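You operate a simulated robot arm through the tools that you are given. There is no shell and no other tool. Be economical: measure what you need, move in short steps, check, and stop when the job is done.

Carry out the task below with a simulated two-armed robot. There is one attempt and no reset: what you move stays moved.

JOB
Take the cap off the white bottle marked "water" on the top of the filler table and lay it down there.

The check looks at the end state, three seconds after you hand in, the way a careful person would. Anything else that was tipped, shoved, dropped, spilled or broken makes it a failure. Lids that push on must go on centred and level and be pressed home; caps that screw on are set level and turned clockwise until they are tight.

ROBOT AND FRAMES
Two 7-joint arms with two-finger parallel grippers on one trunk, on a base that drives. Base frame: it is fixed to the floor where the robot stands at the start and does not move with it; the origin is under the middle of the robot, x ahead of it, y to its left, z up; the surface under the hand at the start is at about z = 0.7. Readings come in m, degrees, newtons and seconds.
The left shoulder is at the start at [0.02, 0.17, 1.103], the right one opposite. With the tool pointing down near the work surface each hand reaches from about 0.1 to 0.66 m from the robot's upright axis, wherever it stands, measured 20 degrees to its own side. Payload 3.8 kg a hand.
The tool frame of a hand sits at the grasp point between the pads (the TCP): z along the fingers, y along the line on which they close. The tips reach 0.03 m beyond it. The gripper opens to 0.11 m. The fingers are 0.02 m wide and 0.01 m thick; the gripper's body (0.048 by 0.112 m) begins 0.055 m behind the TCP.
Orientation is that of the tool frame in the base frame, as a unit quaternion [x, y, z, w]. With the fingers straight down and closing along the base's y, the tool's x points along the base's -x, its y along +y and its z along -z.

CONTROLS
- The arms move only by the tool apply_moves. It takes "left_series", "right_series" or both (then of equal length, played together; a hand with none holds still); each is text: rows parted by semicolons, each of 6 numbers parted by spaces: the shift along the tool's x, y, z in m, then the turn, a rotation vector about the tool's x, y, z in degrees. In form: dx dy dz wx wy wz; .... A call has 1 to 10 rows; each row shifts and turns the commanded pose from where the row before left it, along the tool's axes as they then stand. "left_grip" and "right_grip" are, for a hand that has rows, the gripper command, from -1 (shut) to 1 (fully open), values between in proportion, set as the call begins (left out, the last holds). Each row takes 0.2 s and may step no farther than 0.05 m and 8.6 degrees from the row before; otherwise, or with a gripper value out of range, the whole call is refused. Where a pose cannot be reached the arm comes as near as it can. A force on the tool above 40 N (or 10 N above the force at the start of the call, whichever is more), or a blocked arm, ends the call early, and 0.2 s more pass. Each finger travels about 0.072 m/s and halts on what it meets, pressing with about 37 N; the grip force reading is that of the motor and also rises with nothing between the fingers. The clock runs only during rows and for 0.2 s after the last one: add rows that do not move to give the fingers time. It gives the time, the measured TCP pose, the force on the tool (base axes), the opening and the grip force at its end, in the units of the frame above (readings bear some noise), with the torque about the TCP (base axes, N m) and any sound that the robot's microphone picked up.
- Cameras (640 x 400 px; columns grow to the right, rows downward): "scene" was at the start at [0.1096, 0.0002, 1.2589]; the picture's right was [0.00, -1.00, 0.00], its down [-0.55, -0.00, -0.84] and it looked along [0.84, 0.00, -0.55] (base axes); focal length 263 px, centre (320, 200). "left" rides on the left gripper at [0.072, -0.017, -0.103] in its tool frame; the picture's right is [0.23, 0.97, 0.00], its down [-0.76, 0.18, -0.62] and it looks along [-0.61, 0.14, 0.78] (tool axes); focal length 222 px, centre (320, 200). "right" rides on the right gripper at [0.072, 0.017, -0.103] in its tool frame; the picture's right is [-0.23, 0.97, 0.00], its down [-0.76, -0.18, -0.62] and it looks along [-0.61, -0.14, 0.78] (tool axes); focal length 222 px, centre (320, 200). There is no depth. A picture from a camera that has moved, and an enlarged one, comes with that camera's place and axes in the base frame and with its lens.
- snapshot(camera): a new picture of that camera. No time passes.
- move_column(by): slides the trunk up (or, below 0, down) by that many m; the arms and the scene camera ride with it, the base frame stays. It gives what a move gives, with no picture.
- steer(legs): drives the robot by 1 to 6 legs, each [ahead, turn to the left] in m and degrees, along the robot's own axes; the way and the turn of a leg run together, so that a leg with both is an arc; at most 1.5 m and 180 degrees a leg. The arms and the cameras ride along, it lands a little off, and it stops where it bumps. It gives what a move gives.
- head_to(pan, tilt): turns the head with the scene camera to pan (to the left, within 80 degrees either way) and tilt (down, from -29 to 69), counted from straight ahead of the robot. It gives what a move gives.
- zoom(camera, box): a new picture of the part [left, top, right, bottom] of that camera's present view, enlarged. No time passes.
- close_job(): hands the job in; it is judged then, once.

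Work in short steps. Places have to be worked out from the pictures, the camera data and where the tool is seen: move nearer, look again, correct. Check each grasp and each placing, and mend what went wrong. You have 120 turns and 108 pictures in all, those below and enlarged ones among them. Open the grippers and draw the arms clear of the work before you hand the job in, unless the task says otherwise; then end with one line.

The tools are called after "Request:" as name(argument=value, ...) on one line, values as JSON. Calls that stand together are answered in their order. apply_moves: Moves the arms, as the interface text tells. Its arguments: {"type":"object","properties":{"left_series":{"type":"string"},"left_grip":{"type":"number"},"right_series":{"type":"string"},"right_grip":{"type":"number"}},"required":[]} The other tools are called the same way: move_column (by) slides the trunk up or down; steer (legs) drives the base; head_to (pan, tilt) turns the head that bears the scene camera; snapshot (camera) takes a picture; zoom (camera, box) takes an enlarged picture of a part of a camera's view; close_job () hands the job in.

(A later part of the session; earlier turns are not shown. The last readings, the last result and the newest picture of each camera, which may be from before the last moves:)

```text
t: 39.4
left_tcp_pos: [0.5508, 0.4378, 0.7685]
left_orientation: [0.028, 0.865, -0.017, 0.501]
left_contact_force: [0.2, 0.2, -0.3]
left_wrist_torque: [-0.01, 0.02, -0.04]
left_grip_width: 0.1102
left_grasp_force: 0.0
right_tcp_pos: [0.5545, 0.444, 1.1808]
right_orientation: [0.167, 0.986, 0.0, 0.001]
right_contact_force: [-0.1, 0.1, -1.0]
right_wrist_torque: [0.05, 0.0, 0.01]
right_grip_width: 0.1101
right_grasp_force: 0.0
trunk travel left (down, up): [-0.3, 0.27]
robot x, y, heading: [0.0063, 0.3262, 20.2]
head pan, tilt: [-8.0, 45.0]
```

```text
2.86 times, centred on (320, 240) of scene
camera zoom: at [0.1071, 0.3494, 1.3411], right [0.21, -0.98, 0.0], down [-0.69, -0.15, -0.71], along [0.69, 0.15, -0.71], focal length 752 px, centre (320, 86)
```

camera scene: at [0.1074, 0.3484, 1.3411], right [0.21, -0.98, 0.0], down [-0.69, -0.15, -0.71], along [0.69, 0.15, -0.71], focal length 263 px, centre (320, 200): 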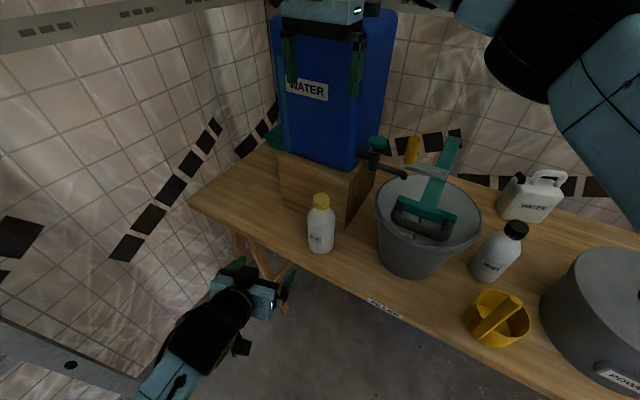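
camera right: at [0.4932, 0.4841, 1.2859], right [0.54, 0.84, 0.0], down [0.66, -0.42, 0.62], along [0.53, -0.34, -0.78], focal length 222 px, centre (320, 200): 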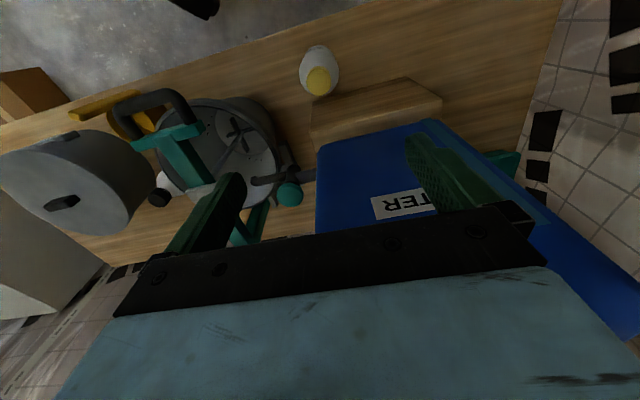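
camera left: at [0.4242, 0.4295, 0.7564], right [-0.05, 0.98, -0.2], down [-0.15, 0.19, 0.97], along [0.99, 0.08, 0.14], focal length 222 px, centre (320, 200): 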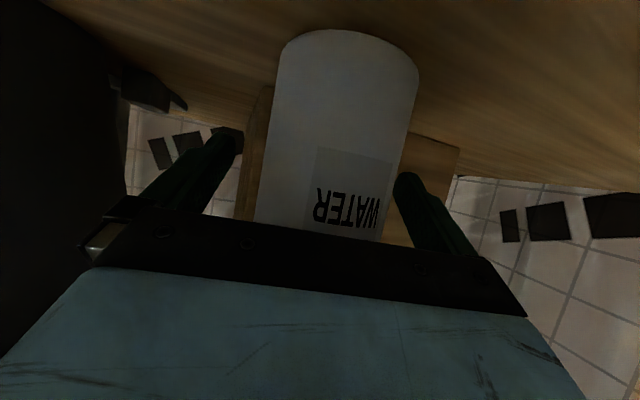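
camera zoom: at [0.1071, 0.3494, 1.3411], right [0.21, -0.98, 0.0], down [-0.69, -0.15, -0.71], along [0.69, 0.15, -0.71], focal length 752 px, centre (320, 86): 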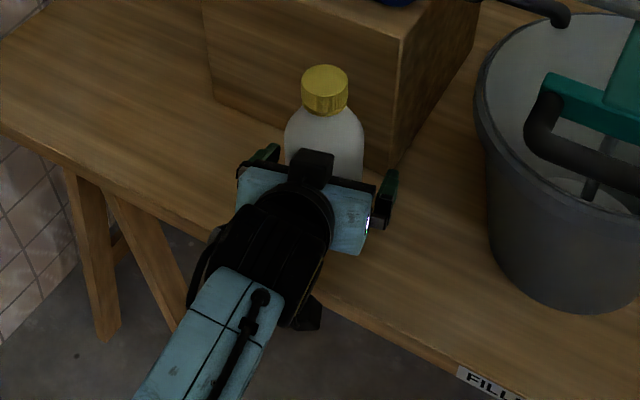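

Shift 4 mm to centre and close on the body.

Request:
apply_moves(left_series="0 0.004 0 0 0 0;0 0 0 0 0 0")

Request:
apply_moves(left_series="0 0 0 0 0 0;0 0 0 0 0 0;0 0 0 0 0 0;0 0 0 0 0 0;0 0 0 0 0 0", left_grip=-1)

Request:
zoom(camera="scene", box=[240, 170, 400, 310])

Request:
snapshot(camera="right")

```text
t: 40.0
left_tcp_pos: [0.5515, 0.443, 0.7666]
left_orientation: [0.028, 0.866, -0.016, 0.5]
left_contact_force: [0.1, -0.1, 0.3]
left_wrist_torque: [-0.01, 0.0, -0.01]
left_grip_width: 0.1101
left_grasp_force: 0.0
right_tcp_pos: [0.5545, 0.4433, 1.1805]
right_orientation: [0.167, 0.986, 0.0, 0.001]
right_contact_force: [0.0, 0.2, -0.2]
right_wrist_torque: [0.0, -0.01, -0.03]
right_grip_width: 0.11
right_grasp_force: 0.1
trunk travel left (down, up): [-0.3, 0.27]
robot x, y, heading: [0.0076, 0.3227, 20.0]
head pan, tilt: [-8.0, 45.0]
```

```text
t: 41.2
left_tcp_pos: [0.5498, 0.4424, 0.7676]
left_orientation: [0.028, 0.865, -0.016, 0.5]
left_contact_force: [0.2, -0.9, -0.7]
left_wrist_torque: [-0.03, -0.04, 0.05]
left_grip_width: 0.0717
left_grasp_force: 36.7
right_tcp_pos: [0.5535, 0.4426, 1.1807]
right_orientation: [0.168, 0.986, 0.0, 0.001]
right_contact_force: [0.5, 0.0, 0.2]
right_wrist_torque: [0.01, -0.02, -0.01]
right_grip_width: 0.1098
right_grasp_force: 0.1
trunk travel left (down, up): [-0.3, 0.27]
robot x, y, heading: [0.0094, 0.322, 20.3]
head pan, tilt: [-8.0, 45.0]
```

```text
2.86 times, centred on (320, 240) of scene
camera zoom: at [0.1075, 0.3492, 1.3411], right [0.21, -0.98, 0.0], down [-0.69, -0.15, -0.71], along [0.69, 0.15, -0.71], focal length 752 px, centre (320, 86)
```

zoom: 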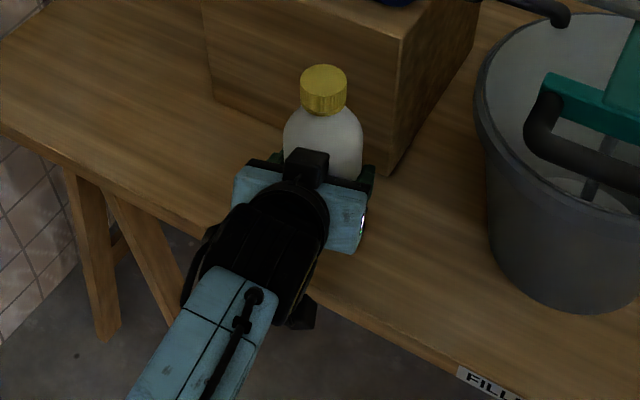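

```text
73 pictures are left
camera right: at [0.4932, 0.4837, 1.286], right [0.54, 0.84, 0.0], down [0.66, -0.42, 0.62], along [0.53, -0.33, -0.78], focal length 222 px, centre (320, 200)
```

right: 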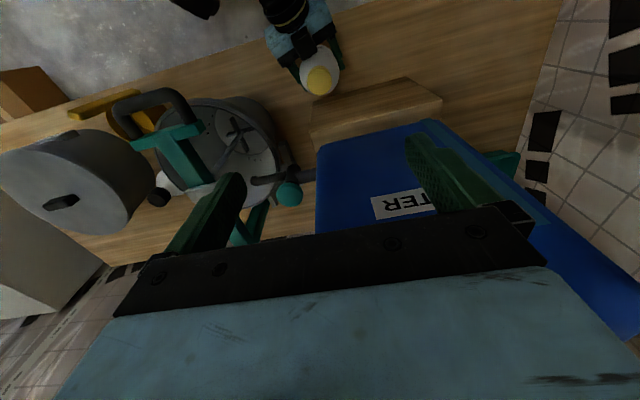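

Body held firmly (0.0717 m). Descend the right hand onto the cap.

Request:
apply_moves(right_series="0 0 0.045 0 0 0;0 0 0.045 0 0 0;0 0 0.045 0 0 0;0 0 0.045 0 0 0;0 0 0.045 0 0 0;0 0 0.035 0 0 0;0 0 0.02 0 0 0;0 0 0 0 0 0")

Request:
snapshot(camera="right")

Request:
snapshot(camera="scene")

```text
t: 43.0
left_tcp_pos: [0.5511, 0.4416, 0.7675]
left_orientation: [0.029, 0.866, -0.017, 0.499]
left_contact_force: [0.3, 0.3, 0.1]
left_wrist_torque: [0.03, -0.06, 0.08]
left_grip_width: 0.0715
left_grasp_force: 37.7
right_tcp_pos: [0.5569, 0.4415, 0.9]
right_orientation: [0.168, 0.986, 0.0, 0.001]
right_contact_force: [-0.4, -0.7, 0.4]
right_wrist_torque: [-0.03, -0.03, 0.0]
right_grip_width: 0.1099
right_grasp_force: 0.1
trunk travel left (down, up): [-0.3, 0.27]
robot x, y, heading: [0.011, 0.3258, 20.2]
head pan, tilt: [-8.0, 45.0]
```

```text
72 pictures are left
camera right: at [0.4947, 0.4818, 1.0055], right [0.54, 0.84, 0.0], down [0.66, -0.42, 0.62], along [0.53, -0.33, -0.78], focal length 222 px, centre (320, 200)
```

right: 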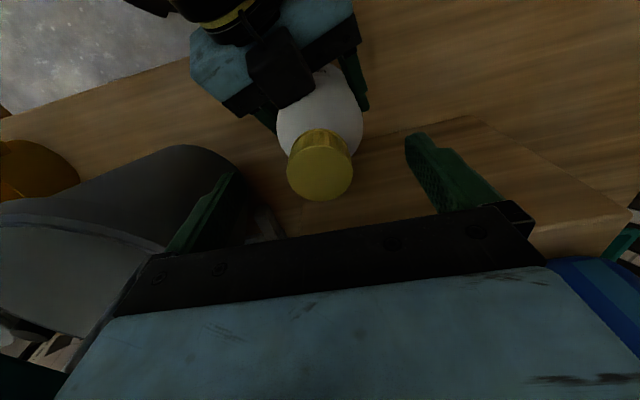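

```text
71 pictures are left
camera scene: at [0.1074, 0.3493, 1.3411], right [0.21, -0.98, 0.0], down [-0.69, -0.15, -0.71], along [0.69, 0.15, -0.71], focal length 263 px, centre (320, 200)
```

scene: 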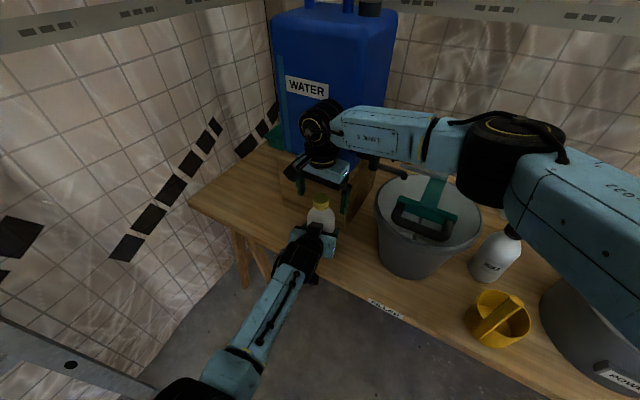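

Cap centred. Descend the last 16 mm and close on the cap.

Request:
apply_moves(right_series="0 0 0.008 0 0 0;0 0 0.008 0 0 0;0 0 0 0 0 0")

Request:
apply_moves(right_series="0 0 0 0 0 0;0 0 0 0 0 0;0 0 0 0 0 0;0 0 0 0 0 0;0 0 0 0 0 0;0 0 0 0 0 0", right_grip=-1)

Request:
zoom(camera="scene", box=[260, 140, 380, 260])

```text
t: 43.8
left_tcp_pos: [0.5495, 0.4433, 0.7669]
left_orientation: [0.029, 0.866, -0.017, 0.5]
left_contact_force: [1.2, 0.5, 1.1]
left_wrist_torque: [0.06, -0.05, 0.08]
left_grip_width: 0.0716
left_grasp_force: 37.4
right_tcp_pos: [0.5556, 0.4419, 0.8846]
right_orientation: [0.167, 0.986, 0.0, 0.0]
right_contact_force: [0.0, -0.2, 0.2]
right_wrist_torque: [0.0, -0.02, -0.04]
right_grip_width: 0.11
right_grasp_force: 0.0
trunk travel left (down, up): [-0.3, 0.27]
robot x, y, heading: [0.0088, 0.3229, 20.2]
head pan, tilt: [-8.0, 45.0]
```

```text
t: 45.2
left_tcp_pos: [0.5512, 0.4432, 0.7675]
left_orientation: [0.029, 0.865, -0.017, 0.5]
left_contact_force: [1.6, 1.5, 0.4]
left_wrist_torque: [-0.14, 0.05, 0.1]
left_grip_width: 0.0713
left_grasp_force: 36.9
right_tcp_pos: [0.5553, 0.4416, 0.8865]
right_orientation: [0.168, 0.986, 0.0, 0.001]
right_contact_force: [-1.5, -2.1, 0.8]
right_wrist_torque: [0.0, 0.01, -0.01]
right_grip_width: 0.0382
right_grasp_force: 37.4
trunk travel left (down, up): [-0.3, 0.27]
robot x, y, heading: [0.0085, 0.3257, 20.1]
head pan, tilt: [-8.0, 45.0]
```

```text
3.33 times, centred on (320, 200) of scene
camera zoom: at [0.1074, 0.3492, 1.3411], right [0.21, -0.98, 0.0], down [-0.69, -0.15, -0.71], along [0.69, 0.15, -0.71], focal length 878 px, centre (320, 200)
```

zoom: 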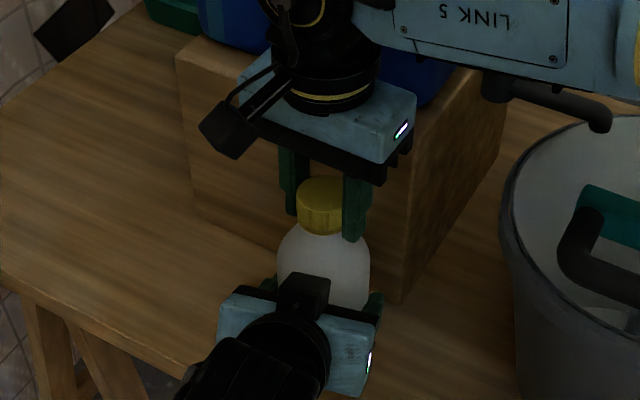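

Both grips solid. Turn the cap 20° counterclockwise and check torque.

Request:
apply_moves(right_series="0 0 0 0 0 -5;0 0 0 0 0 -5;0 0 0 0 0 -5;0 0 0 0 0 -5;0 0 0 0 0 0")

Request:
zoom(camera="scene", box=[260, 140, 380, 260])

```text
t: 46.4
left_tcp_pos: [0.5514, 0.4425, 0.7675]
left_orientation: [0.028, 0.865, -0.016, 0.5]
left_contact_force: [-5.5, 1.7, 2.9]
left_wrist_torque: [0.1, -0.56, -0.02]
left_grip_width: 0.0718
left_grasp_force: 37.0
right_tcp_pos: [0.5553, 0.4439, 0.8855]
right_orientation: [-0.006, 1.0, -0.002, 0.002]
right_contact_force: [7.2, 0.0, -0.6]
right_wrist_torque: [0.12, -0.07, -0.02]
right_grip_width: 0.0383
right_grasp_force: 36.8
trunk travel left (down, up): [-0.3, 0.27]
robot x, y, heading: [0.0094, 0.3258, 20.2]
head pan, tilt: [-8.0, 45.0]
```

```text
3.33 times, centred on (320, 200) of scene
camera zoom: at [0.1074, 0.3494, 1.3411], right [0.21, -0.98, 0.0], down [-0.69, -0.15, -0.71], along [0.69, 0.15, -0.71], focal length 878 px, centre (320, 200)
```

zoom: 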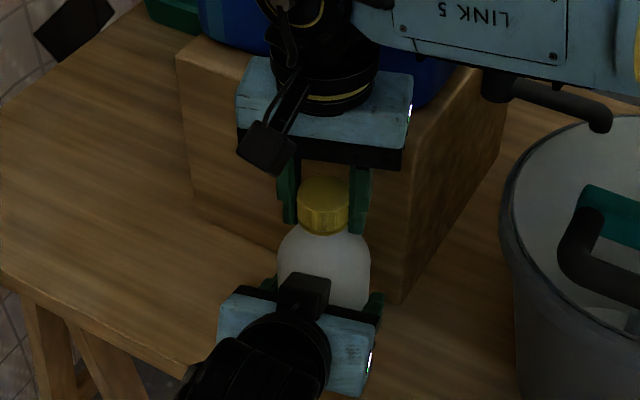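

Torque is near zero: cap is turning freely with the bottle held. Continue another 56° with slight lift.

Request:
apply_moves(right_series="0 0 -0.0001 0 0 -7;0 0 -0.0001 0 0 -7;0 0 -0.0001 0 0 -7;0 0 -0.0001 0 0 -7;0 0 -0.0001 0 0 -7;0 0 -0.0001 0 0 -7;0 0 -0.0001 0 0 -7;0 0 -0.0001 0 0 -7;0 0 0 0 0 0")

Request:
zoom(camera="scene", box=[260, 140, 380, 260])

Request:
snapshot(camera="left")

```text
t: 48.4
left_tcp_pos: [0.5499, 0.4427, 0.7676]
left_orientation: [0.028, 0.866, -0.016, 0.5]
left_contact_force: [-1.7, -11.6, 0.5]
left_wrist_torque: [0.89, 0.04, 0.03]
left_grip_width: 0.0715
left_grasp_force: 36.7
right_tcp_pos: [0.5545, 0.4422, 0.8861]
right_orientation: [-0.476, 0.879, 0.0, 0.001]
right_contact_force: [2.3, 11.3, 3.1]
right_wrist_torque: [0.19, -0.19, -0.02]
right_grip_width: 0.0382
right_grasp_force: 37.1
trunk travel left (down, up): [-0.3, 0.27]
robot x, y, heading: [0.0061, 0.3282, 20.4]
head pan, tilt: [-8.0, 45.0]
```

```text
3.33 times, centred on (320, 200) of scene
camera zoom: at [0.1074, 0.3491, 1.3411], right [0.21, -0.98, 0.0], down [-0.69, -0.15, -0.71], along [0.69, 0.15, -0.71], focal length 878 px, centre (320, 200)
```

zoom: 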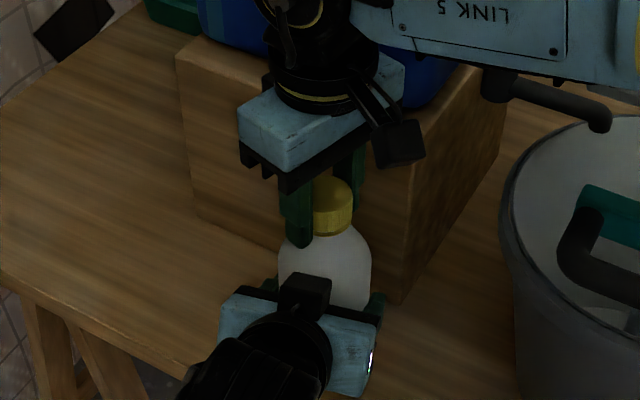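

```text
67 pictures are left
camera left: at [0.4241, 0.4329, 0.7564], right [-0.05, 0.98, -0.2], down [-0.15, 0.19, 0.97], along [0.99, 0.08, 0.13], focal length 222 px, centre (320, 200)
```

left: 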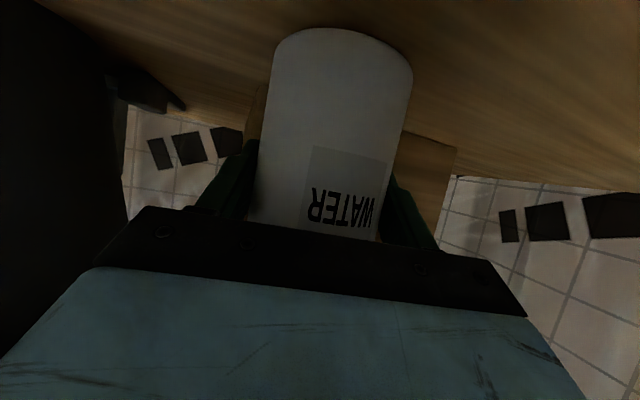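

The label hasn't moved, so the cap is unscrewing relative to the bottle. Continue 28° more, then release slightly for a regrip.

Request:
apply_moves(right_series="0 0 -0.0001 0 0 -7;0 0 -0.0001 0 0 -7;0 0 -0.0001 0 0 -7;0 0 -0.0001 0 0 -7;0 0 0 0 0 0")

Request:
apply_moves(right_series="0 0 0 0 0 0;0 0 0 0 0 0;0 0 0 0 0 0", right_grip=0.1)

Request:
zoom(camera="scene", box=[260, 140, 380, 260])

```text
t: 49.6
left_tcp_pos: [0.5476, 0.4364, 0.7684]
left_orientation: [0.031, 0.866, -0.019, 0.499]
left_contact_force: [-9.4, -32.0, -4.7]
left_wrist_torque: [1.2, -0.96, -0.16]
left_grip_width: 0.0721
left_grasp_force: 36.8
right_tcp_pos: [0.5467, 0.4217, 0.8853]
right_orientation: [-0.527, 0.85, 0.004, 0.009]
right_contact_force: [10.4, 24.5, 29.5]
right_wrist_torque: [0.68, -0.06, 0.12]
right_grip_width: 0.0385
right_grasp_force: 36.9
right hand out of reach, approached as far as the arm can: row 1, 2, 3, 4
trunk travel left (down, up): [-0.3, 0.27]
robot x, y, heading: [0.0062, 0.3243, 20.3]
head pan, tilt: [-8.0, 45.0]
```

```text
t: 50.4
left_tcp_pos: [0.5515, 0.444, 0.7677]
left_orientation: [0.029, 0.866, -0.016, 0.5]
left_contact_force: [0.0, 2.0, 2.6]
left_wrist_torque: [0.19, 0.23, -0.07]
left_grip_width: 0.0703
left_grasp_force: 36.8
right_tcp_pos: [0.5443, 0.4193, 0.8781]
right_orientation: [-0.527, 0.85, -0.001, -0.001]
right_contact_force: [-0.3, -0.3, 0.6]
right_wrist_torque: [-0.05, -0.02, 0.02]
right_grip_width: 0.0605
right_grasp_force: 0.0
trunk travel left (down, up): [-0.3, 0.27]
robot x, y, heading: [0.0095, 0.3262, 20.1]
head pan, tilt: [-8.0, 45.0]
```

```text
3.33 times, centred on (320, 200) of scene
camera zoom: at [0.1073, 0.3494, 1.3411], right [0.21, -0.98, 0.0], down [-0.69, -0.15, -0.71], along [0.69, 0.15, -0.71], focal length 878 px, centre (320, 200)
```

zoom: 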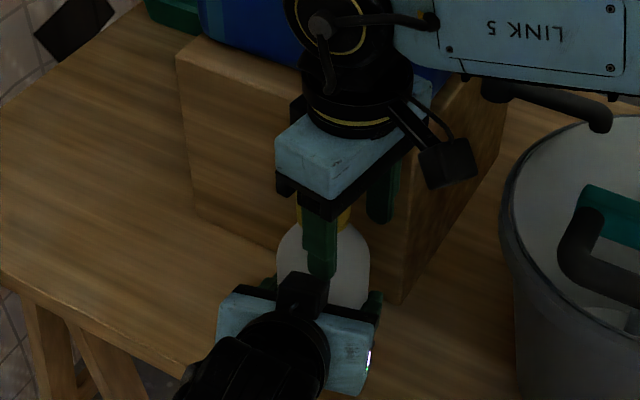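

The wrist limit is at about yaw +57°. Raise the right hand clear and turn back clockwise.

Request:
apply_moves(right_series="0 0 -0.03 0 0 0;0 0 -0.03 0 0 8;0 0 0 0 0 8.5;0 0 0 0 0 8.5;0 0 0 0 0 8.5;0 0 0 0 0 8.5;0 0 0 0 0 8.5;0 0 0 0 0 8.5;0 0 0 0 0 8.5;0 0 0 0 0 8.5")

Request:
snapshot(camera="right")

Request:
zoom(camera="scene", box=[260, 140, 380, 260])

```text
t: 52.6
left_tcp_pos: [0.5516, 0.4423, 0.7683]
left_orientation: [0.029, 0.865, -0.016, 0.501]
left_contact_force: [1.1, 1.1, 6.3]
left_wrist_torque: [0.12, 0.27, -0.06]
left_grip_width: 0.0702
left_grasp_force: 37.2
right_tcp_pos: [0.5449, 0.4203, 0.939]
right_orientation: [0.109, 0.994, 0.0, 0.001]
right_contact_force: [0.5, 0.9, 0.4]
right_wrist_torque: [0.01, -0.01, -0.02]
right_grip_width: 0.0607
right_grasp_force: 0.0
trunk travel left (down, up): [-0.3, 0.27]
robot x, y, heading: [0.0104, 0.3258, 20.2]
head pan, tilt: [-8.0, 45.0]
```

```text
65 pictures are left
camera right: at [0.4791, 0.4533, 1.0435], right [0.43, 0.9, 0.0], down [0.7, -0.34, 0.63], along [0.56, -0.27, -0.78], focal length 222 px, centre (320, 200)
```

right: 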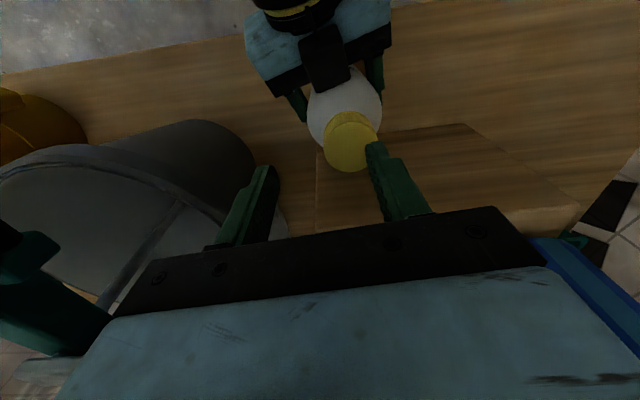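

```text
3.33 times, centred on (320, 200) of scene
camera zoom: at [0.1071, 0.3493, 1.3411], right [0.21, -0.98, 0.0], down [-0.69, -0.15, -0.71], along [0.69, 0.15, -0.71], focal length 878 px, centre (320, 200)
```

zoom: 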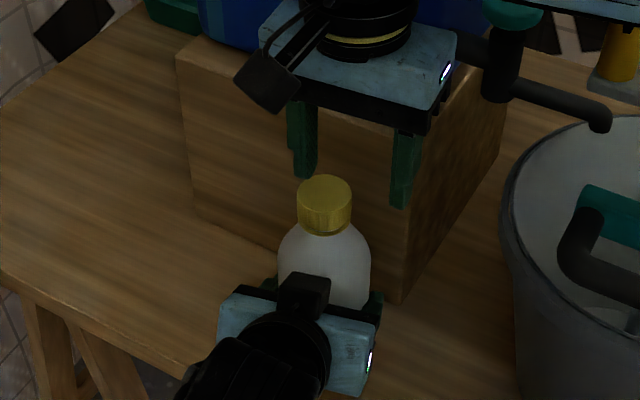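

Cap still level and centred on the bottle. Recentre over the cap, turn 30° further clockwise and open a bit.

Request:
apply_moves(right_series="-0.0054 0.024 0 0 0 0;0 0 0 0 0 7.5;0 0 0 0 0 7.5;0 0 0 0 0 7.5;0 0 0 0 0 7.5;0 0 0.015 0 0 0;0 0 0 0 0 0", right_grip=0.4)

Request:
snapshot(camera="right")

Request:
zoom(camera="scene", box=[260, 140, 380, 260])

```text
t: 54.2
left_tcp_pos: [0.5501, 0.4423, 0.768]
left_orientation: [0.028, 0.865, -0.017, 0.5]
left_contact_force: [1.8, 1.8, 7.2]
left_wrist_torque: [0.13, 0.28, -0.01]
left_grip_width: 0.0703
left_grasp_force: 37.2
right_tcp_pos: [0.5553, 0.4423, 0.9235]
right_orientation: [0.361, 0.933, 0.0, 0.001]
right_contact_force: [-0.1, -0.4, -0.7]
right_wrist_torque: [0.0, 0.0, -0.03]
right_grip_width: 0.0771
right_grasp_force: 0.0
trunk travel left (down, up): [-0.3, 0.27]
robot x, y, heading: [0.0084, 0.3229, 20.3]
head pan, tilt: [-8.0, 45.0]
```

```text
63 pictures are left
camera right: at [0.5141, 0.5047, 1.0282], right [0.82, 0.57, 0.0], down [0.44, -0.64, 0.62], along [0.35, -0.51, -0.78], focal length 222 px, centre (320, 200)
```

right: 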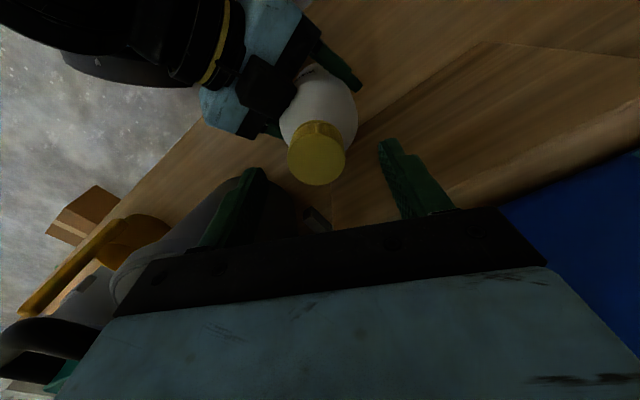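

```text
3.33 times, centred on (320, 200) of scene
camera zoom: at [0.1071, 0.3492, 1.3411], right [0.21, -0.98, 0.0], down [-0.69, -0.15, -0.71], along [0.69, 0.15, -0.71], focal length 878 px, centre (320, 200)
```

zoom: 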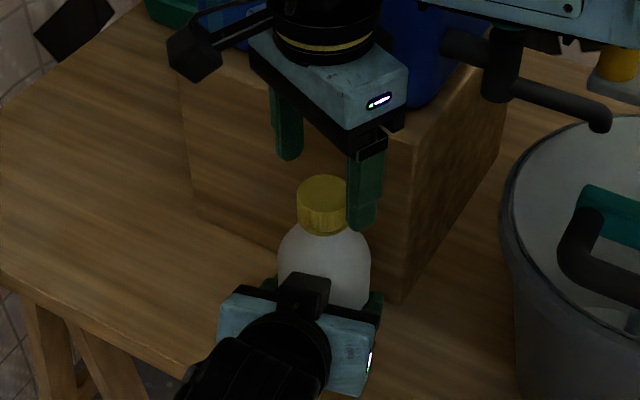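

Centred. Descend 37 mm, close, and check grip.

Request:
apply_moves(right_series="0 0 0.02 0 0 0;0 0 0.0165 0 0 0;0 0 0 0 0 0")

Request:
apply_moves(right_series="0 0 0 0 0 0;0 0 0 0 0 0;0 0 0 0 0 0;0 0 0 0 0 0", right_grip=-1)

Request:
apply_moves(right_series="0 0 -0.0001 0 0 -7;0 0 -0.0001 0 0 -7;0 0 -0.0001 0 0 -7;0 0 -0.0001 0 0 -7;0 0 -0.0001 0 0 -7;0 0 -0.0001 0 0 -7;0 0 -0.0001 0 0 -7;0 0 0 0 0 0")

Request:
zoom(camera="scene", box=[260, 140, 380, 260])

```text
t: 55.0
left_tcp_pos: [0.5517, 0.4431, 0.768]
left_orientation: [0.028, 0.866, -0.016, 0.5]
left_contact_force: [1.0, 1.9, 7.3]
left_wrist_torque: [0.08, 0.25, -0.03]
left_grip_width: 0.0703
left_grasp_force: 37.5
right_tcp_pos: [0.5552, 0.4421, 0.8868]
right_orientation: [0.361, 0.933, 0.0, 0.001]
right_contact_force: [0.0, -0.4, -0.1]
right_wrist_torque: [-0.02, 0.03, 0.01]
right_grip_width: 0.0767
right_grasp_force: 0.0
trunk travel left (down, up): [-0.3, 0.27]
robot x, y, heading: [0.0075, 0.33, 20.1]
head pan, tilt: [-8.0, 45.0]
```

```text
t: 56.0
left_tcp_pos: [0.5512, 0.4438, 0.7665]
left_orientation: [0.028, 0.865, -0.016, 0.5]
left_contact_force: [10.6, 7.6, 3.0]
left_wrist_torque: [-0.83, 0.78, -0.01]
left_grip_width: 0.0702
left_grasp_force: 37.2
right_tcp_pos: [0.5535, 0.4419, 0.8859]
right_orientation: [0.36, 0.933, -0.002, 0.0]
right_contact_force: [-7.3, -6.9, 1.8]
right_wrist_torque: [-0.01, 0.22, -0.04]
right_grip_width: 0.038
right_grasp_force: 37.1
trunk travel left (down, up): [-0.3, 0.27]
robot x, y, heading: [0.0077, 0.327, 20.3]
head pan, tilt: [-8.0, 45.0]
```

```text
t: 57.8
left_tcp_pos: [0.5511, 0.4427, 0.7677]
left_orientation: [0.029, 0.866, -0.016, 0.5]
left_contact_force: [8.7, 5.3, 1.9]
left_wrist_torque: [0.03, 0.91, -0.03]
left_grip_width: 0.0704
left_grasp_force: 36.8
right_tcp_pos: [0.5549, 0.443, 0.8872]
right_orientation: [-0.059, 0.998, -0.001, 0.0]
right_contact_force: [-9.2, -4.7, -2.3]
right_wrist_torque: [-0.41, 0.29, 0.02]
right_grip_width: 0.0381
right_grasp_force: 37.2
trunk travel left (down, up): [-0.3, 0.27]
robot x, y, heading: [0.0087, 0.3263, 20.1]
head pan, tilt: [-8.0, 45.0]
```

```text
3.33 times, centred on (320, 200) of scene
camera zoom: at [0.1075, 0.3494, 1.3411], right [0.21, -0.98, 0.0], down [-0.69, -0.15, -0.71], along [0.69, 0.15, -0.71], focal length 878 px, centre (320, 200)
```

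zoom: 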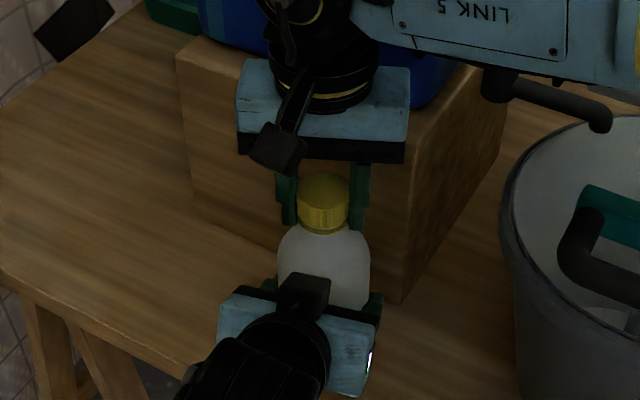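

Turning fine. Continue 42° to yaw about +49°.

Request:
apply_moves(right_series="0 0 -0.0001 0 0 -7;0 0 -0.0001 0 0 -7;0 0 -0.0001 0 0 -7;0 0 -0.0001 0 0 -7;0 0 -0.0001 0 0 -7;0 0 -0.0001 0 0 -7;0 0 0 0 0 0")

Request:
zoom(camera="scene", box=[280, 160, 360, 240])

Request:
apply_moves(right_series="0 0 -0.002 0 0 0;0 0 0 0 0 0")

```text
t: 59.4
left_tcp_pos: [0.5519, 0.4424, 0.7685]
left_orientation: [0.028, 0.866, -0.016, 0.5]
left_contact_force: [9.6, 1.4, -1.5]
left_wrist_torque: [0.32, 0.98, -0.02]
left_grip_width: 0.07
left_grasp_force: 36.7
right_tcp_pos: [0.5564, 0.4424, 0.8888]
right_orientation: [-0.414, 0.91, -0.001, 0.001]
right_contact_force: [-8.9, -0.8, -3.0]
right_wrist_torque: [-0.35, 0.21, 0.0]
right_grip_width: 0.0381
right_grasp_force: 37.0
trunk travel left (down, up): [-0.3, 0.27]
robot x, y, heading: [0.0109, 0.3241, 20.2]
head pan, tilt: [-8.0, 45.0]
```

```text
5.00 times, centred on (320, 200) of scene
camera zoom: at [0.1078, 0.3494, 1.341], right [0.21, -0.98, 0.0], down [-0.69, -0.15, -0.71], along [0.69, 0.15, -0.71], focal length 1317 px, centre (320, 200)
```

zoom: 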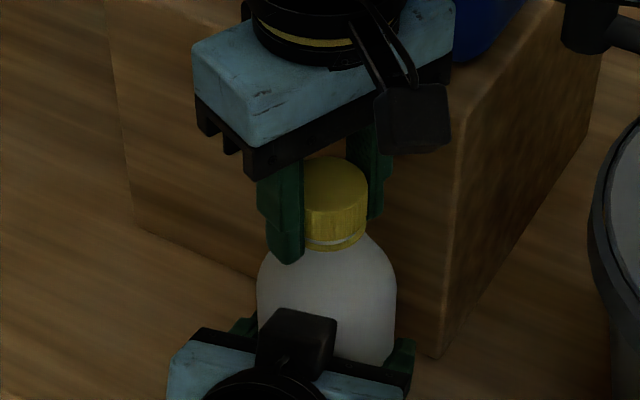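

```text
t: 60.0
left_tcp_pos: [0.552, 0.4407, 0.7692]
left_orientation: [0.029, 0.865, -0.017, 0.501]
left_contact_force: [3.0, -0.5, 8.3]
left_wrist_torque: [0.31, 0.64, 0.01]
left_grip_width: 0.0703
left_grasp_force: 36.8
right_tcp_pos: [0.557, 0.4424, 0.8905]
right_orientation: [-0.413, 0.911, -0.001, 0.001]
right_contact_force: [-4.2, 2.6, -12.9]
right_wrist_torque: [-0.07, -0.25, 0.0]
right_grip_width: 0.0381
right_grasp_force: 36.8
trunk travel left (down, up): [-0.3, 0.27]
robot x, y, heading: [0.011, 0.3239, 20.1]
head pan, tilt: [-8.0, 45.0]
```

The neck gap is appearing under the cap; still threaded. Ratchet again: open in place, rotate back 85°, regrip.

Request:
apply_moves(right_series="0 0 0 0 0 0;0 0 0 0 0 0;0 0 0 0 0 0", right_grip=0.3)

Request:
apply_moves(right_series="0 0 0 0 0 8.5;0 0 0 0 0 8.5;0 0 0 0 0 8.5;0 0 0 0 0 8.5;0 0 0 0 0 8.5;0 0 0 0 0 8.5;0 0 0 0 0 8.5;0 0 0 0 0 8.5;0 0 0 0 0 8.5;0 0 0 0 0 8.5")

Request:
zoom(camera="scene", box=[280, 160, 360, 240])

Request:
snapshot(camera="right")

```text
t: 60.8
left_tcp_pos: [0.5502, 0.4421, 0.7666]
left_orientation: [0.029, 0.866, -0.017, 0.499]
left_contact_force: [-1.0, -1.3, 0.7]
left_wrist_torque: [-0.04, 0.29, 0.08]
left_grip_width: 0.0701
left_grasp_force: 36.8
right_tcp_pos: [0.5555, 0.4424, 0.8919]
right_orientation: [-0.412, 0.911, -0.001, 0.0]
right_contact_force: [0.7, -0.4, 0.2]
right_wrist_torque: [0.01, 0.0, 0.02]
right_grip_width: 0.0713
right_grasp_force: 0.1
trunk travel left (down, up): [-0.3, 0.27]
robot x, y, heading: [0.0077, 0.3264, 20.2]
head pan, tilt: [-8.0, 45.0]
```

```text
t: 63.0
left_tcp_pos: [0.5512, 0.4439, 0.7677]
left_orientation: [0.029, 0.866, -0.016, 0.499]
left_contact_force: [-0.6, -0.3, -4.2]
left_wrist_torque: [0.01, 0.06, -0.03]
left_grip_width: 0.0702
left_grasp_force: 37.0
right_tcp_pos: [0.5559, 0.4431, 0.8889]
right_orientation: [0.313, 0.95, 0.0, 0.001]
right_contact_force: [-0.2, 0.2, -0.4]
right_wrist_torque: [0.01, 0.0, 0.0]
right_grip_width: 0.0715
right_grasp_force: 0.0
trunk travel left (down, up): [-0.3, 0.27]
robot x, y, heading: [0.0069, 0.3232, 20.4]
head pan, tilt: [-8.0, 45.0]
```

```text
5.00 times, centred on (320, 200) of scene
camera zoom: at [0.1078, 0.3494, 1.341], right [0.21, -0.98, 0.0], down [-0.69, -0.15, -0.71], along [0.69, 0.15, -0.71], focal length 1317 px, centre (320, 200)
```

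zoom: 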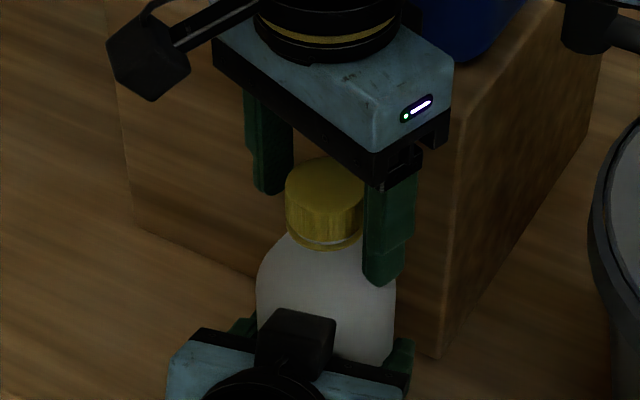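

```text
58 pictures are left
camera right: at [0.5092, 0.4999, 0.9944], right [0.76, 0.65, 0.0], down [0.51, -0.59, 0.62], along [0.41, -0.48, -0.78], focal length 222 px, centre (320, 200)
```

right: 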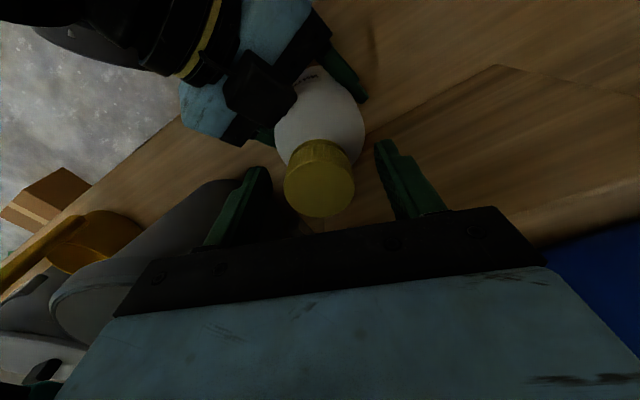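

Well centred. Close and turn another 84° with a little lift per row.

Request:
apply_moves(right_series="0 0 0 0 0 0;0 0 0 0 0 0;0 0 0 0 0 0;0 0 0 0 0 0", right_grip=-1)

Request:
apply_moves(right_series="0 0 -0.0001 0 0 -8.4;0 0 -0.0001 0 0 -8.4;0 0 -0.0001 0 0 -8.4;0 0 -0.0001 0 0 -8.4;0 0 -0.0001 0 0 -8.4;0 0 -0.0001 0 0 -8.4;0 0 -0.0001 0 0 -8.4;0 0 -0.0001 0 0 -8.4;0 0 -0.0001 0 0 -8.4;0 0 -0.0001 0 0 -8.4")

Request:
apply_moves(right_series="0 0 -0.002 0 0 0;0 0 0 0 0 0")

Request:
zoom(camera="scene", box=[280, 160, 360, 240])

```text
t: 64.0
left_tcp_pos: [0.5502, 0.4418, 0.7671]
left_orientation: [0.028, 0.866, -0.016, 0.499]
left_contact_force: [2.2, 2.2, -6.0]
left_wrist_torque: [-0.26, 0.35, 0.02]
left_grip_width: 0.0698
left_grasp_force: 36.5
right_tcp_pos: [0.5556, 0.4424, 0.8905]
right_orientation: [0.312, 0.95, -0.001, 0.0]
right_contact_force: [-2.6, -1.6, 0.5]
right_wrist_torque: [0.04, -0.03, -0.04]
right_grip_width: 0.0378
right_grasp_force: 36.7
trunk travel left (down, up): [-0.3, 0.27]
robot x, y, heading: [0.0088, 0.3272, 20.0]
head pan, tilt: [-8.0, 45.0]
```

```text
t: 66.2
left_tcp_pos: [0.5511, 0.4436, 0.7668]
left_orientation: [0.028, 0.866, -0.016, 0.499]
left_contact_force: [-5.5, 1.7, -3.2]
left_wrist_torque: [-0.09, -0.6, 0.02]
left_grip_width: 0.0701
left_grasp_force: 36.9
right_tcp_pos: [0.5556, 0.4431, 0.8911]
right_orientation: [-0.405, 0.914, -0.001, -0.001]
right_contact_force: [6.1, -1.4, -0.7]
right_wrist_torque: [-0.07, -0.09, -0.01]
right_grip_width: 0.0377
right_grasp_force: 36.7
trunk travel left (down, up): [-0.3, 0.27]
robot x, y, heading: [0.0093, 0.3256, 20.1]
head pan, tilt: [-8.0, 45.0]
```

```text
t: 66.8
left_tcp_pos: [0.5516, 0.4427, 0.7685]
left_orientation: [0.029, 0.865, -0.017, 0.501]
left_contact_force: [-10.2, -0.6, 3.3]
left_wrist_torque: [0.08, -0.9, 0.0]
left_grip_width: 0.0699
left_grasp_force: 36.7
right_tcp_pos: [0.5553, 0.4434, 0.8924]
right_orientation: [-0.404, 0.915, -0.002, 0.001]
right_contact_force: [11.4, 0.7, -7.5]
right_wrist_torque: [0.01, -0.36, 0.03]
right_grip_width: 0.0379
right_grasp_force: 36.9
trunk travel left (down, up): [-0.3, 0.27]
robot x, y, heading: [0.0114, 0.3246, 20.1]
head pan, tilt: [-8.0, 45.0]
```

```text
5.00 times, centred on (320, 200) of scene
camera zoom: at [0.1079, 0.3494, 1.341], right [0.21, -0.98, 0.0], down [-0.69, -0.15, -0.71], along [0.69, 0.15, -0.71], focal length 1317 px, centre (320, 200)
```

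zoom: 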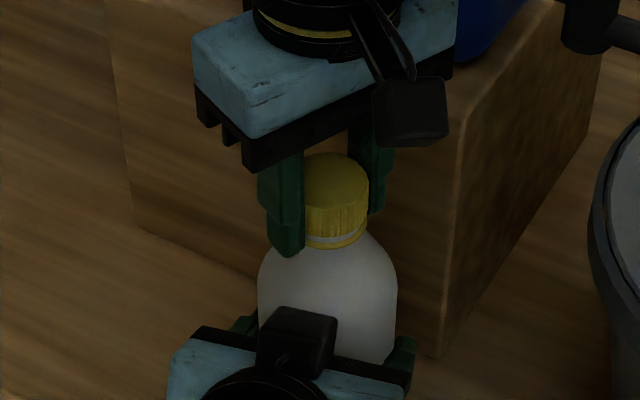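

Still threaded but rising. Another ratchet stroke.

Request:
apply_moves(right_series="0 0 0 0 0 0;0 0 0 0 0 0;0 0 0 0 0 0", right_grip=0.3)

Request:
apply_moves(right_series="0 0 0 0 0 8.5;0 0 0 0 0 8.5;0 0 0 0 0 8.5;0 0 0 0 0 8.5;0 0 0 0 0 8.5;0 0 0 0 0 8.5;0 0 0 0 0 8.5;0 0 0 0 0 8.5;0 0 0 0 0 8.5;0 0 0 0 0 8.5")

Request:
apply_moves(right_series="0 0 0 0 0 0;0 0 0 0 0 0;0 0 0 0 0 0;0 0 0 0 0 0", right_grip=-1)

Request:
apply_moves(right_series="0 0 -0.0001 0 0 -8.4;0 0 -0.0001 0 0 -8.4;0 0 -0.0001 0 0 -8.4;0 0 -0.0001 0 0 -8.4;0 0 -0.0001 0 0 -8.4;0 0 -0.0001 0 0 -8.4;0 0 -0.0001 0 0 -8.4;0 0 -0.0001 0 0 -8.4;0 0 -0.0001 0 0 -8.4;0 0 -0.0001 0 0 -8.4")

Request:
apply_moves(right_series="0 0 -0.002 0 0 0;0 0 0 0 0 0")

Request:
zoom(camera="scene", box=[280, 160, 360, 240])

```text
t: 67.6
left_tcp_pos: [0.5499, 0.4428, 0.7664]
left_orientation: [0.029, 0.866, -0.017, 0.499]
left_contact_force: [-0.4, -0.1, -3.9]
left_wrist_torque: [-0.01, 0.09, -0.01]
left_grip_width: 0.0701
left_grasp_force: 37.1
right_tcp_pos: [0.5542, 0.442, 0.8935]
right_orientation: [-0.404, 0.915, 0.0, 0.0]
right_contact_force: [0.5, 0.0, -0.5]
right_wrist_torque: [-0.01, -0.01, 0.0]
right_grip_width: 0.0713
right_grasp_force: 0.0
trunk travel left (down, up): [-0.3, 0.27]
robot x, y, heading: [0.0041, 0.3294, 20.4]
head pan, tilt: [-8.0, 45.0]
```

```text
t: 69.8
left_tcp_pos: [0.5512, 0.4429, 0.7667]
left_orientation: [0.029, 0.865, -0.017, 0.5]
left_contact_force: [-0.6, 0.4, -4.2]
left_wrist_torque: [0.01, -0.02, 0.0]
left_grip_width: 0.0705
left_grasp_force: 37.1
right_tcp_pos: [0.5555, 0.4424, 0.8927]
right_orientation: [0.32, 0.947, 0.0, 0.001]
right_contact_force: [-0.6, -0.1, 0.1]
right_wrist_torque: [-0.01, 0.0, 0.02]
right_grip_width: 0.0714
right_grasp_force: 0.1
trunk travel left (down, up): [-0.3, 0.27]
robot x, y, heading: [0.01, 0.3272, 20.0]
head pan, tilt: [-8.0, 45.0]
```

```text
t: 70.8
left_tcp_pos: [0.5516, 0.4436, 0.7668]
left_orientation: [0.028, 0.866, -0.017, 0.5]
left_contact_force: [2.5, 1.3, -4.8]
left_wrist_torque: [-0.36, 0.39, 0.03]
left_grip_width: 0.0704
left_grasp_force: 37.0
right_tcp_pos: [0.556, 0.4422, 0.893]
right_orientation: [0.32, 0.947, 0.0, 0.001]
right_contact_force: [-2.6, -1.3, 0.4]
right_wrist_torque: [0.11, -0.07, -0.02]
right_grip_width: 0.038
right_grasp_force: 37.6
trunk travel left (down, up): [-0.3, 0.27]
robot x, y, heading: [0.0076, 0.3221, 20.1]
head pan, tilt: [-8.0, 45.0]
```

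```text
t: 73.0
left_tcp_pos: [0.5514, 0.4416, 0.7679]
left_orientation: [0.029, 0.865, -0.017, 0.501]
left_contact_force: [0.7, -0.5, -4.2]
left_wrist_torque: [0.17, 0.09, 0.01]
left_grip_width: 0.0702
left_grasp_force: 36.7
right_tcp_pos: [0.5552, 0.4425, 0.8937]
right_orientation: [-0.398, 0.917, 0.0, 0.0]
right_contact_force: [-0.7, 1.0, 0.0]
right_wrist_torque: [-0.1, -0.06, 0.0]
right_grip_width: 0.0378
right_grasp_force: 37.5
trunk travel left (down, up): [-0.3, 0.27]
robot x, y, heading: [0.0069, 0.3223, 20.3]
head pan, tilt: [-8.0, 45.0]
```

```text
t: 73.6
left_tcp_pos: [0.5507, 0.4428, 0.7684]
left_orientation: [0.028, 0.865, -0.016, 0.501]
left_contact_force: [-3.5, 0.3, 0.1]
left_wrist_torque: [0.09, -0.21, -0.01]
left_grip_width: 0.0701
left_grasp_force: 37.2
right_tcp_pos: [0.5566, 0.4429, 0.8945]
right_orientation: [-0.396, 0.918, -0.002, 0.001]
right_contact_force: [3.1, 0.0, -3.8]
right_wrist_torque: [-0.04, -0.2, 0.0]
right_grip_width: 0.0376
right_grasp_force: 37.5
trunk travel left (down, up): [-0.3, 0.27]
robot x, y, heading: [0.0084, 0.3235, 20.1]
head pan, tilt: [-8.0, 45.0]
```

```text
5.00 times, centred on (320, 200) of scene
camera zoom: at [0.1079, 0.3494, 1.341], right [0.21, -0.98, 0.0], down [-0.69, -0.15, -0.71], along [0.69, 0.15, -0.71], focal length 1317 px, centre (320, 200)
```

zoom: 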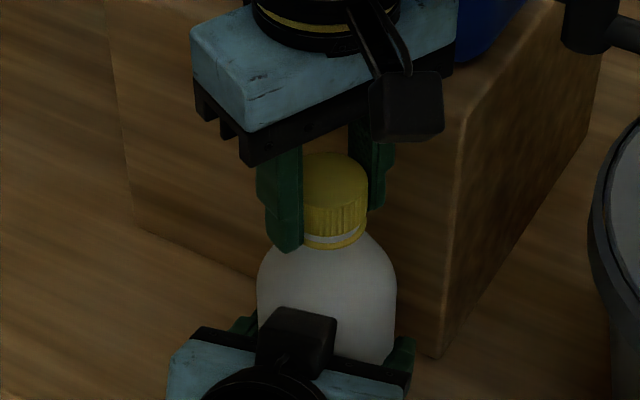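

Pull resistance is falling. Test a gentle further lift.

Request:
apply_moves(right_series="0 0 -0.002 0 0 0;0 0 0 0 0 0")

Request:
zoom(camera="scene", box=[280, 160, 360, 240])

```text
t: 74.2
left_tcp_pos: [0.5514, 0.442, 0.7698]
left_orientation: [0.029, 0.864, -0.017, 0.502]
left_contact_force: [-12.1, -2.2, 10.7]
left_wrist_torque: [0.12, -0.86, 0.0]
left_grip_width: 0.0702
left_grasp_force: 36.8
right_tcp_pos: [0.5555, 0.4426, 0.8971]
right_orientation: [-0.396, 0.918, -0.002, 0.001]
right_contact_force: [11.9, 1.7, -15.8]
right_wrist_torque: [0.09, -0.63, 0.02]
right_grip_width: 0.038
right_grasp_force: 36.5
trunk travel left (down, up): [-0.3, 0.27]
robot x, y, heading: [0.0115, 0.3253, 20.4]
head pan, tilt: [-8.0, 45.0]
```

```text
5.00 times, centred on (320, 200) of scene
camera zoom: at [0.1079, 0.3494, 1.341], right [0.21, -0.98, 0.0], down [-0.69, -0.15, -0.71], along [0.69, 0.15, -0.71], focal length 1317 px, centre (320, 200)
```

zoom: 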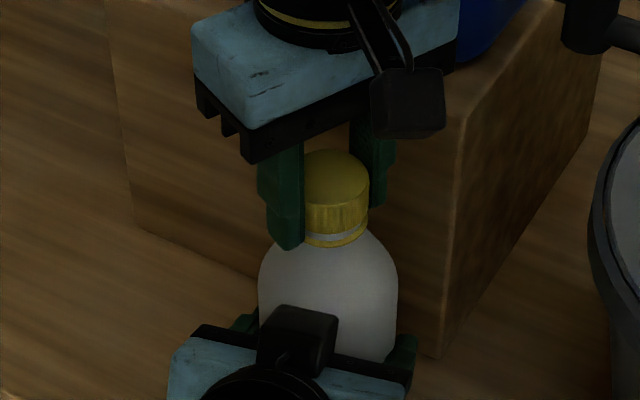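

Still engaged. Relax 3 mm and do two more strokes.

Request:
apply_moves(right_series="0 0 0.003 0 0 0;0 0 0 0 0 0;0 0 0 0 0 0;0 0 0 0 0 0", right_grip=0.3)

Request:
apply_moves(right_series="0 0 0 0 0 8.5;0 0 0 0 0 8.5;0 0 0 0 0 8.5;0 0 0 0 0 8.5;0 0 0 0 0 8.5;0 0 0 0 0 8.5;0 0 0 0 0 8.5;0 0 0 0 0 8.5;0 0 0 0 0 8.5;0 0 0 0 0 8.5")

Request:
apply_moves(right_series="0 0 0 0 0 0;0 0 0 0 0 0;0 0 0 0 0 0;0 0 0 0 0 0", right_grip=-1)

Request:
apply_moves(right_series="0 0 -0.0001 0 0 -8.4;0 0 -0.0001 0 0 -8.4;0 0 -0.0001 0 0 -8.4;0 0 -0.0001 0 0 -8.4;0 0 -0.0001 0 0 -8.4;0 0 -0.0001 0 0 -8.4;0 0 -0.0001 0 0 -8.4;0 0 -0.0001 0 0 -8.4;0 0 -0.0001 0 0 -8.4;0 0 -0.0001 0 0 -8.4")

Request:
apply_moves(right_series="0 0 -0.002 0 0 0;0 0 0 0 0 0")

Request:
zoom(camera="scene", box=[280, 160, 360, 240])

```text
t: 75.2
left_tcp_pos: [0.5507, 0.4438, 0.7661]
left_orientation: [0.029, 0.866, -0.016, 0.499]
left_contact_force: [-0.8, 0.3, 0.2]
left_wrist_torque: [0.08, 0.27, -0.03]
left_grip_width: 0.0702
left_grasp_force: 37.0
right_tcp_pos: [0.5538, 0.4427, 0.8951]
right_orientation: [-0.396, 0.918, -0.001, 0.0]
right_contact_force: [-0.5, -0.1, 0.3]
right_wrist_torque: [0.0, -0.03, 0.0]
right_grip_width: 0.0714
right_grasp_force: 0.0
trunk travel left (down, up): [-0.3, 0.27]
robot x, y, heading: [0.0081, 0.326, 20.1]
head pan, tilt: [-8.0, 45.0]
```

```text
t: 77.4
left_tcp_pos: [0.5504, 0.4429, 0.7676]
left_orientation: [0.028, 0.865, -0.016, 0.5]
left_contact_force: [-0.3, 0.0, -4.1]
left_wrist_torque: [-0.02, -0.03, -0.02]
left_grip_width: 0.0702
left_grasp_force: 36.9
right_tcp_pos: [0.5565, 0.4435, 0.8946]
right_orientation: [0.331, 0.944, -0.001, 0.001]
right_contact_force: [0.7, 0.5, 0.3]
right_wrist_torque: [-0.03, 0.0, -0.03]
right_grip_width: 0.0714
right_grasp_force: 0.0
trunk travel left (down, up): [-0.3, 0.27]
robot x, y, heading: [0.007, 0.3252, 20.0]
head pan, tilt: [-8.0, 45.0]
```

```text
t: 78.4
left_tcp_pos: [0.5508, 0.443, 0.7667]
left_orientation: [0.028, 0.866, -0.016, 0.5]
left_contact_force: [0.8, 0.3, -4.3]
left_wrist_torque: [-0.1, 0.16, 0.03]
left_grip_width: 0.0703
left_grasp_force: 36.9
right_tcp_pos: [0.5547, 0.4439, 0.8954]
right_orientation: [0.328, 0.945, 0.001, 0.001]
right_contact_force: [0.2, -0.7, 0.6]
right_wrist_torque: [0.11, -0.04, -0.03]
right_grip_width: 0.0379
right_grasp_force: 36.4
trunk travel left (down, up): [-0.3, 0.27]
robot x, y, heading: [0.0086, 0.3248, 20.2]
head pan, tilt: [-8.0, 45.0]
```

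```text
t: 80.6
left_tcp_pos: [0.5519, 0.444, 0.7665]
left_orientation: [0.029, 0.865, -0.017, 0.5]
left_contact_force: [1.0, 0.3, -5.1]
left_wrist_torque: [-0.02, 0.01, 0.01]
left_grip_width: 0.0697
left_grasp_force: 36.9
right_tcp_pos: [0.5559, 0.4423, 0.897]
right_orientation: [-0.39, 0.921, -0.001, 0.001]
right_contact_force: [-0.2, 0.5, -1.0]
right_wrist_torque: [-0.01, -0.02, -0.01]
right_grip_width: 0.0382
right_grasp_force: 36.9
trunk travel left (down, up): [-0.3, 0.27]
robot x, y, heading: [0.0094, 0.3252, 20.3]
head pan, tilt: [-8.0, 45.0]
```

```text
t: 81.2
left_tcp_pos: [0.5518, 0.4427, 0.7669]
left_orientation: [0.028, 0.866, -0.016, 0.499]
left_contact_force: [-0.1, 0.1, -3.8]
left_wrist_torque: [0.01, 0.04, 0.04]
left_grip_width: 0.0701
left_grasp_force: 37.1
right_tcp_pos: [0.5547, 0.4425, 0.8988]
right_orientation: [-0.388, 0.921, 0.0, 0.001]
right_contact_force: [0.6, 0.3, 0.1]
right_wrist_torque: [-0.03, -0.04, 0.0]
right_grip_width: 0.0379
right_grasp_force: 36.7
trunk travel left (down, up): [-0.3, 0.27]
robot x, y, heading: [0.0115, 0.3236, 20.0]
head pan, tilt: [-8.0, 45.0]
```

```text
5.00 times, centred on (320, 200) of scene
camera zoom: at [0.1079, 0.3494, 1.341], right [0.21, -0.98, 0.0], down [-0.69, -0.15, -0.71], along [0.69, 0.15, -0.71], focal length 1317 px, centre (320, 200)
```

zoom: 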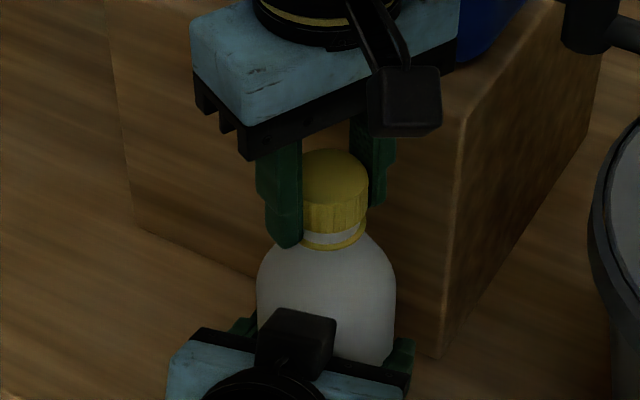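

No pull force now: the cap has come free. Lift it straight up gently.

Request:
apply_moves(right_series="0 0 -0.005 0 0 0;0 0 -0.01 0 0 0;0 0 -0.015 0 0 0;0 0 -0.02 0 0 0;0 0 -0.03 0 0 0;0 0 0 0 0 0")

Request:
zoom(camera="scene", box=[260, 120, 380, 240])

```text
t: 82.6
left_tcp_pos: [0.5491, 0.4422, 0.7669]
left_orientation: [0.029, 0.865, -0.017, 0.5]
left_contact_force: [0.0, -0.1, -4.1]
left_wrist_torque: [0.02, 0.0, -0.04]
left_grip_width: 0.0702
left_grasp_force: 37.3
right_tcp_pos: [0.5548, 0.442, 0.9789]
right_orientation: [-0.388, 0.922, -0.001, 0.002]
right_contact_force: [0.1, -0.1, -0.6]
right_wrist_torque: [-0.04, -0.01, 0.03]
right_grip_width: 0.0382
right_grasp_force: 37.3
trunk travel left (down, up): [-0.3, 0.27]
robot x, y, heading: [0.0123, 0.3247, 20.0]
head pan, tilt: [-8.0, 45.0]
```

```text
3.33 times, centred on (320, 180) of scene
camera zoom: at [0.108, 0.3494, 1.341], right [0.21, -0.98, 0.0], down [-0.69, -0.15, -0.71], along [0.69, 0.15, -0.71], focal length 878 px, centre (320, 267)
```

zoom: 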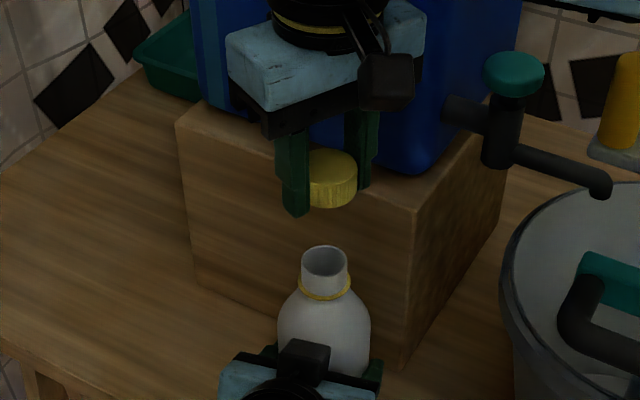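

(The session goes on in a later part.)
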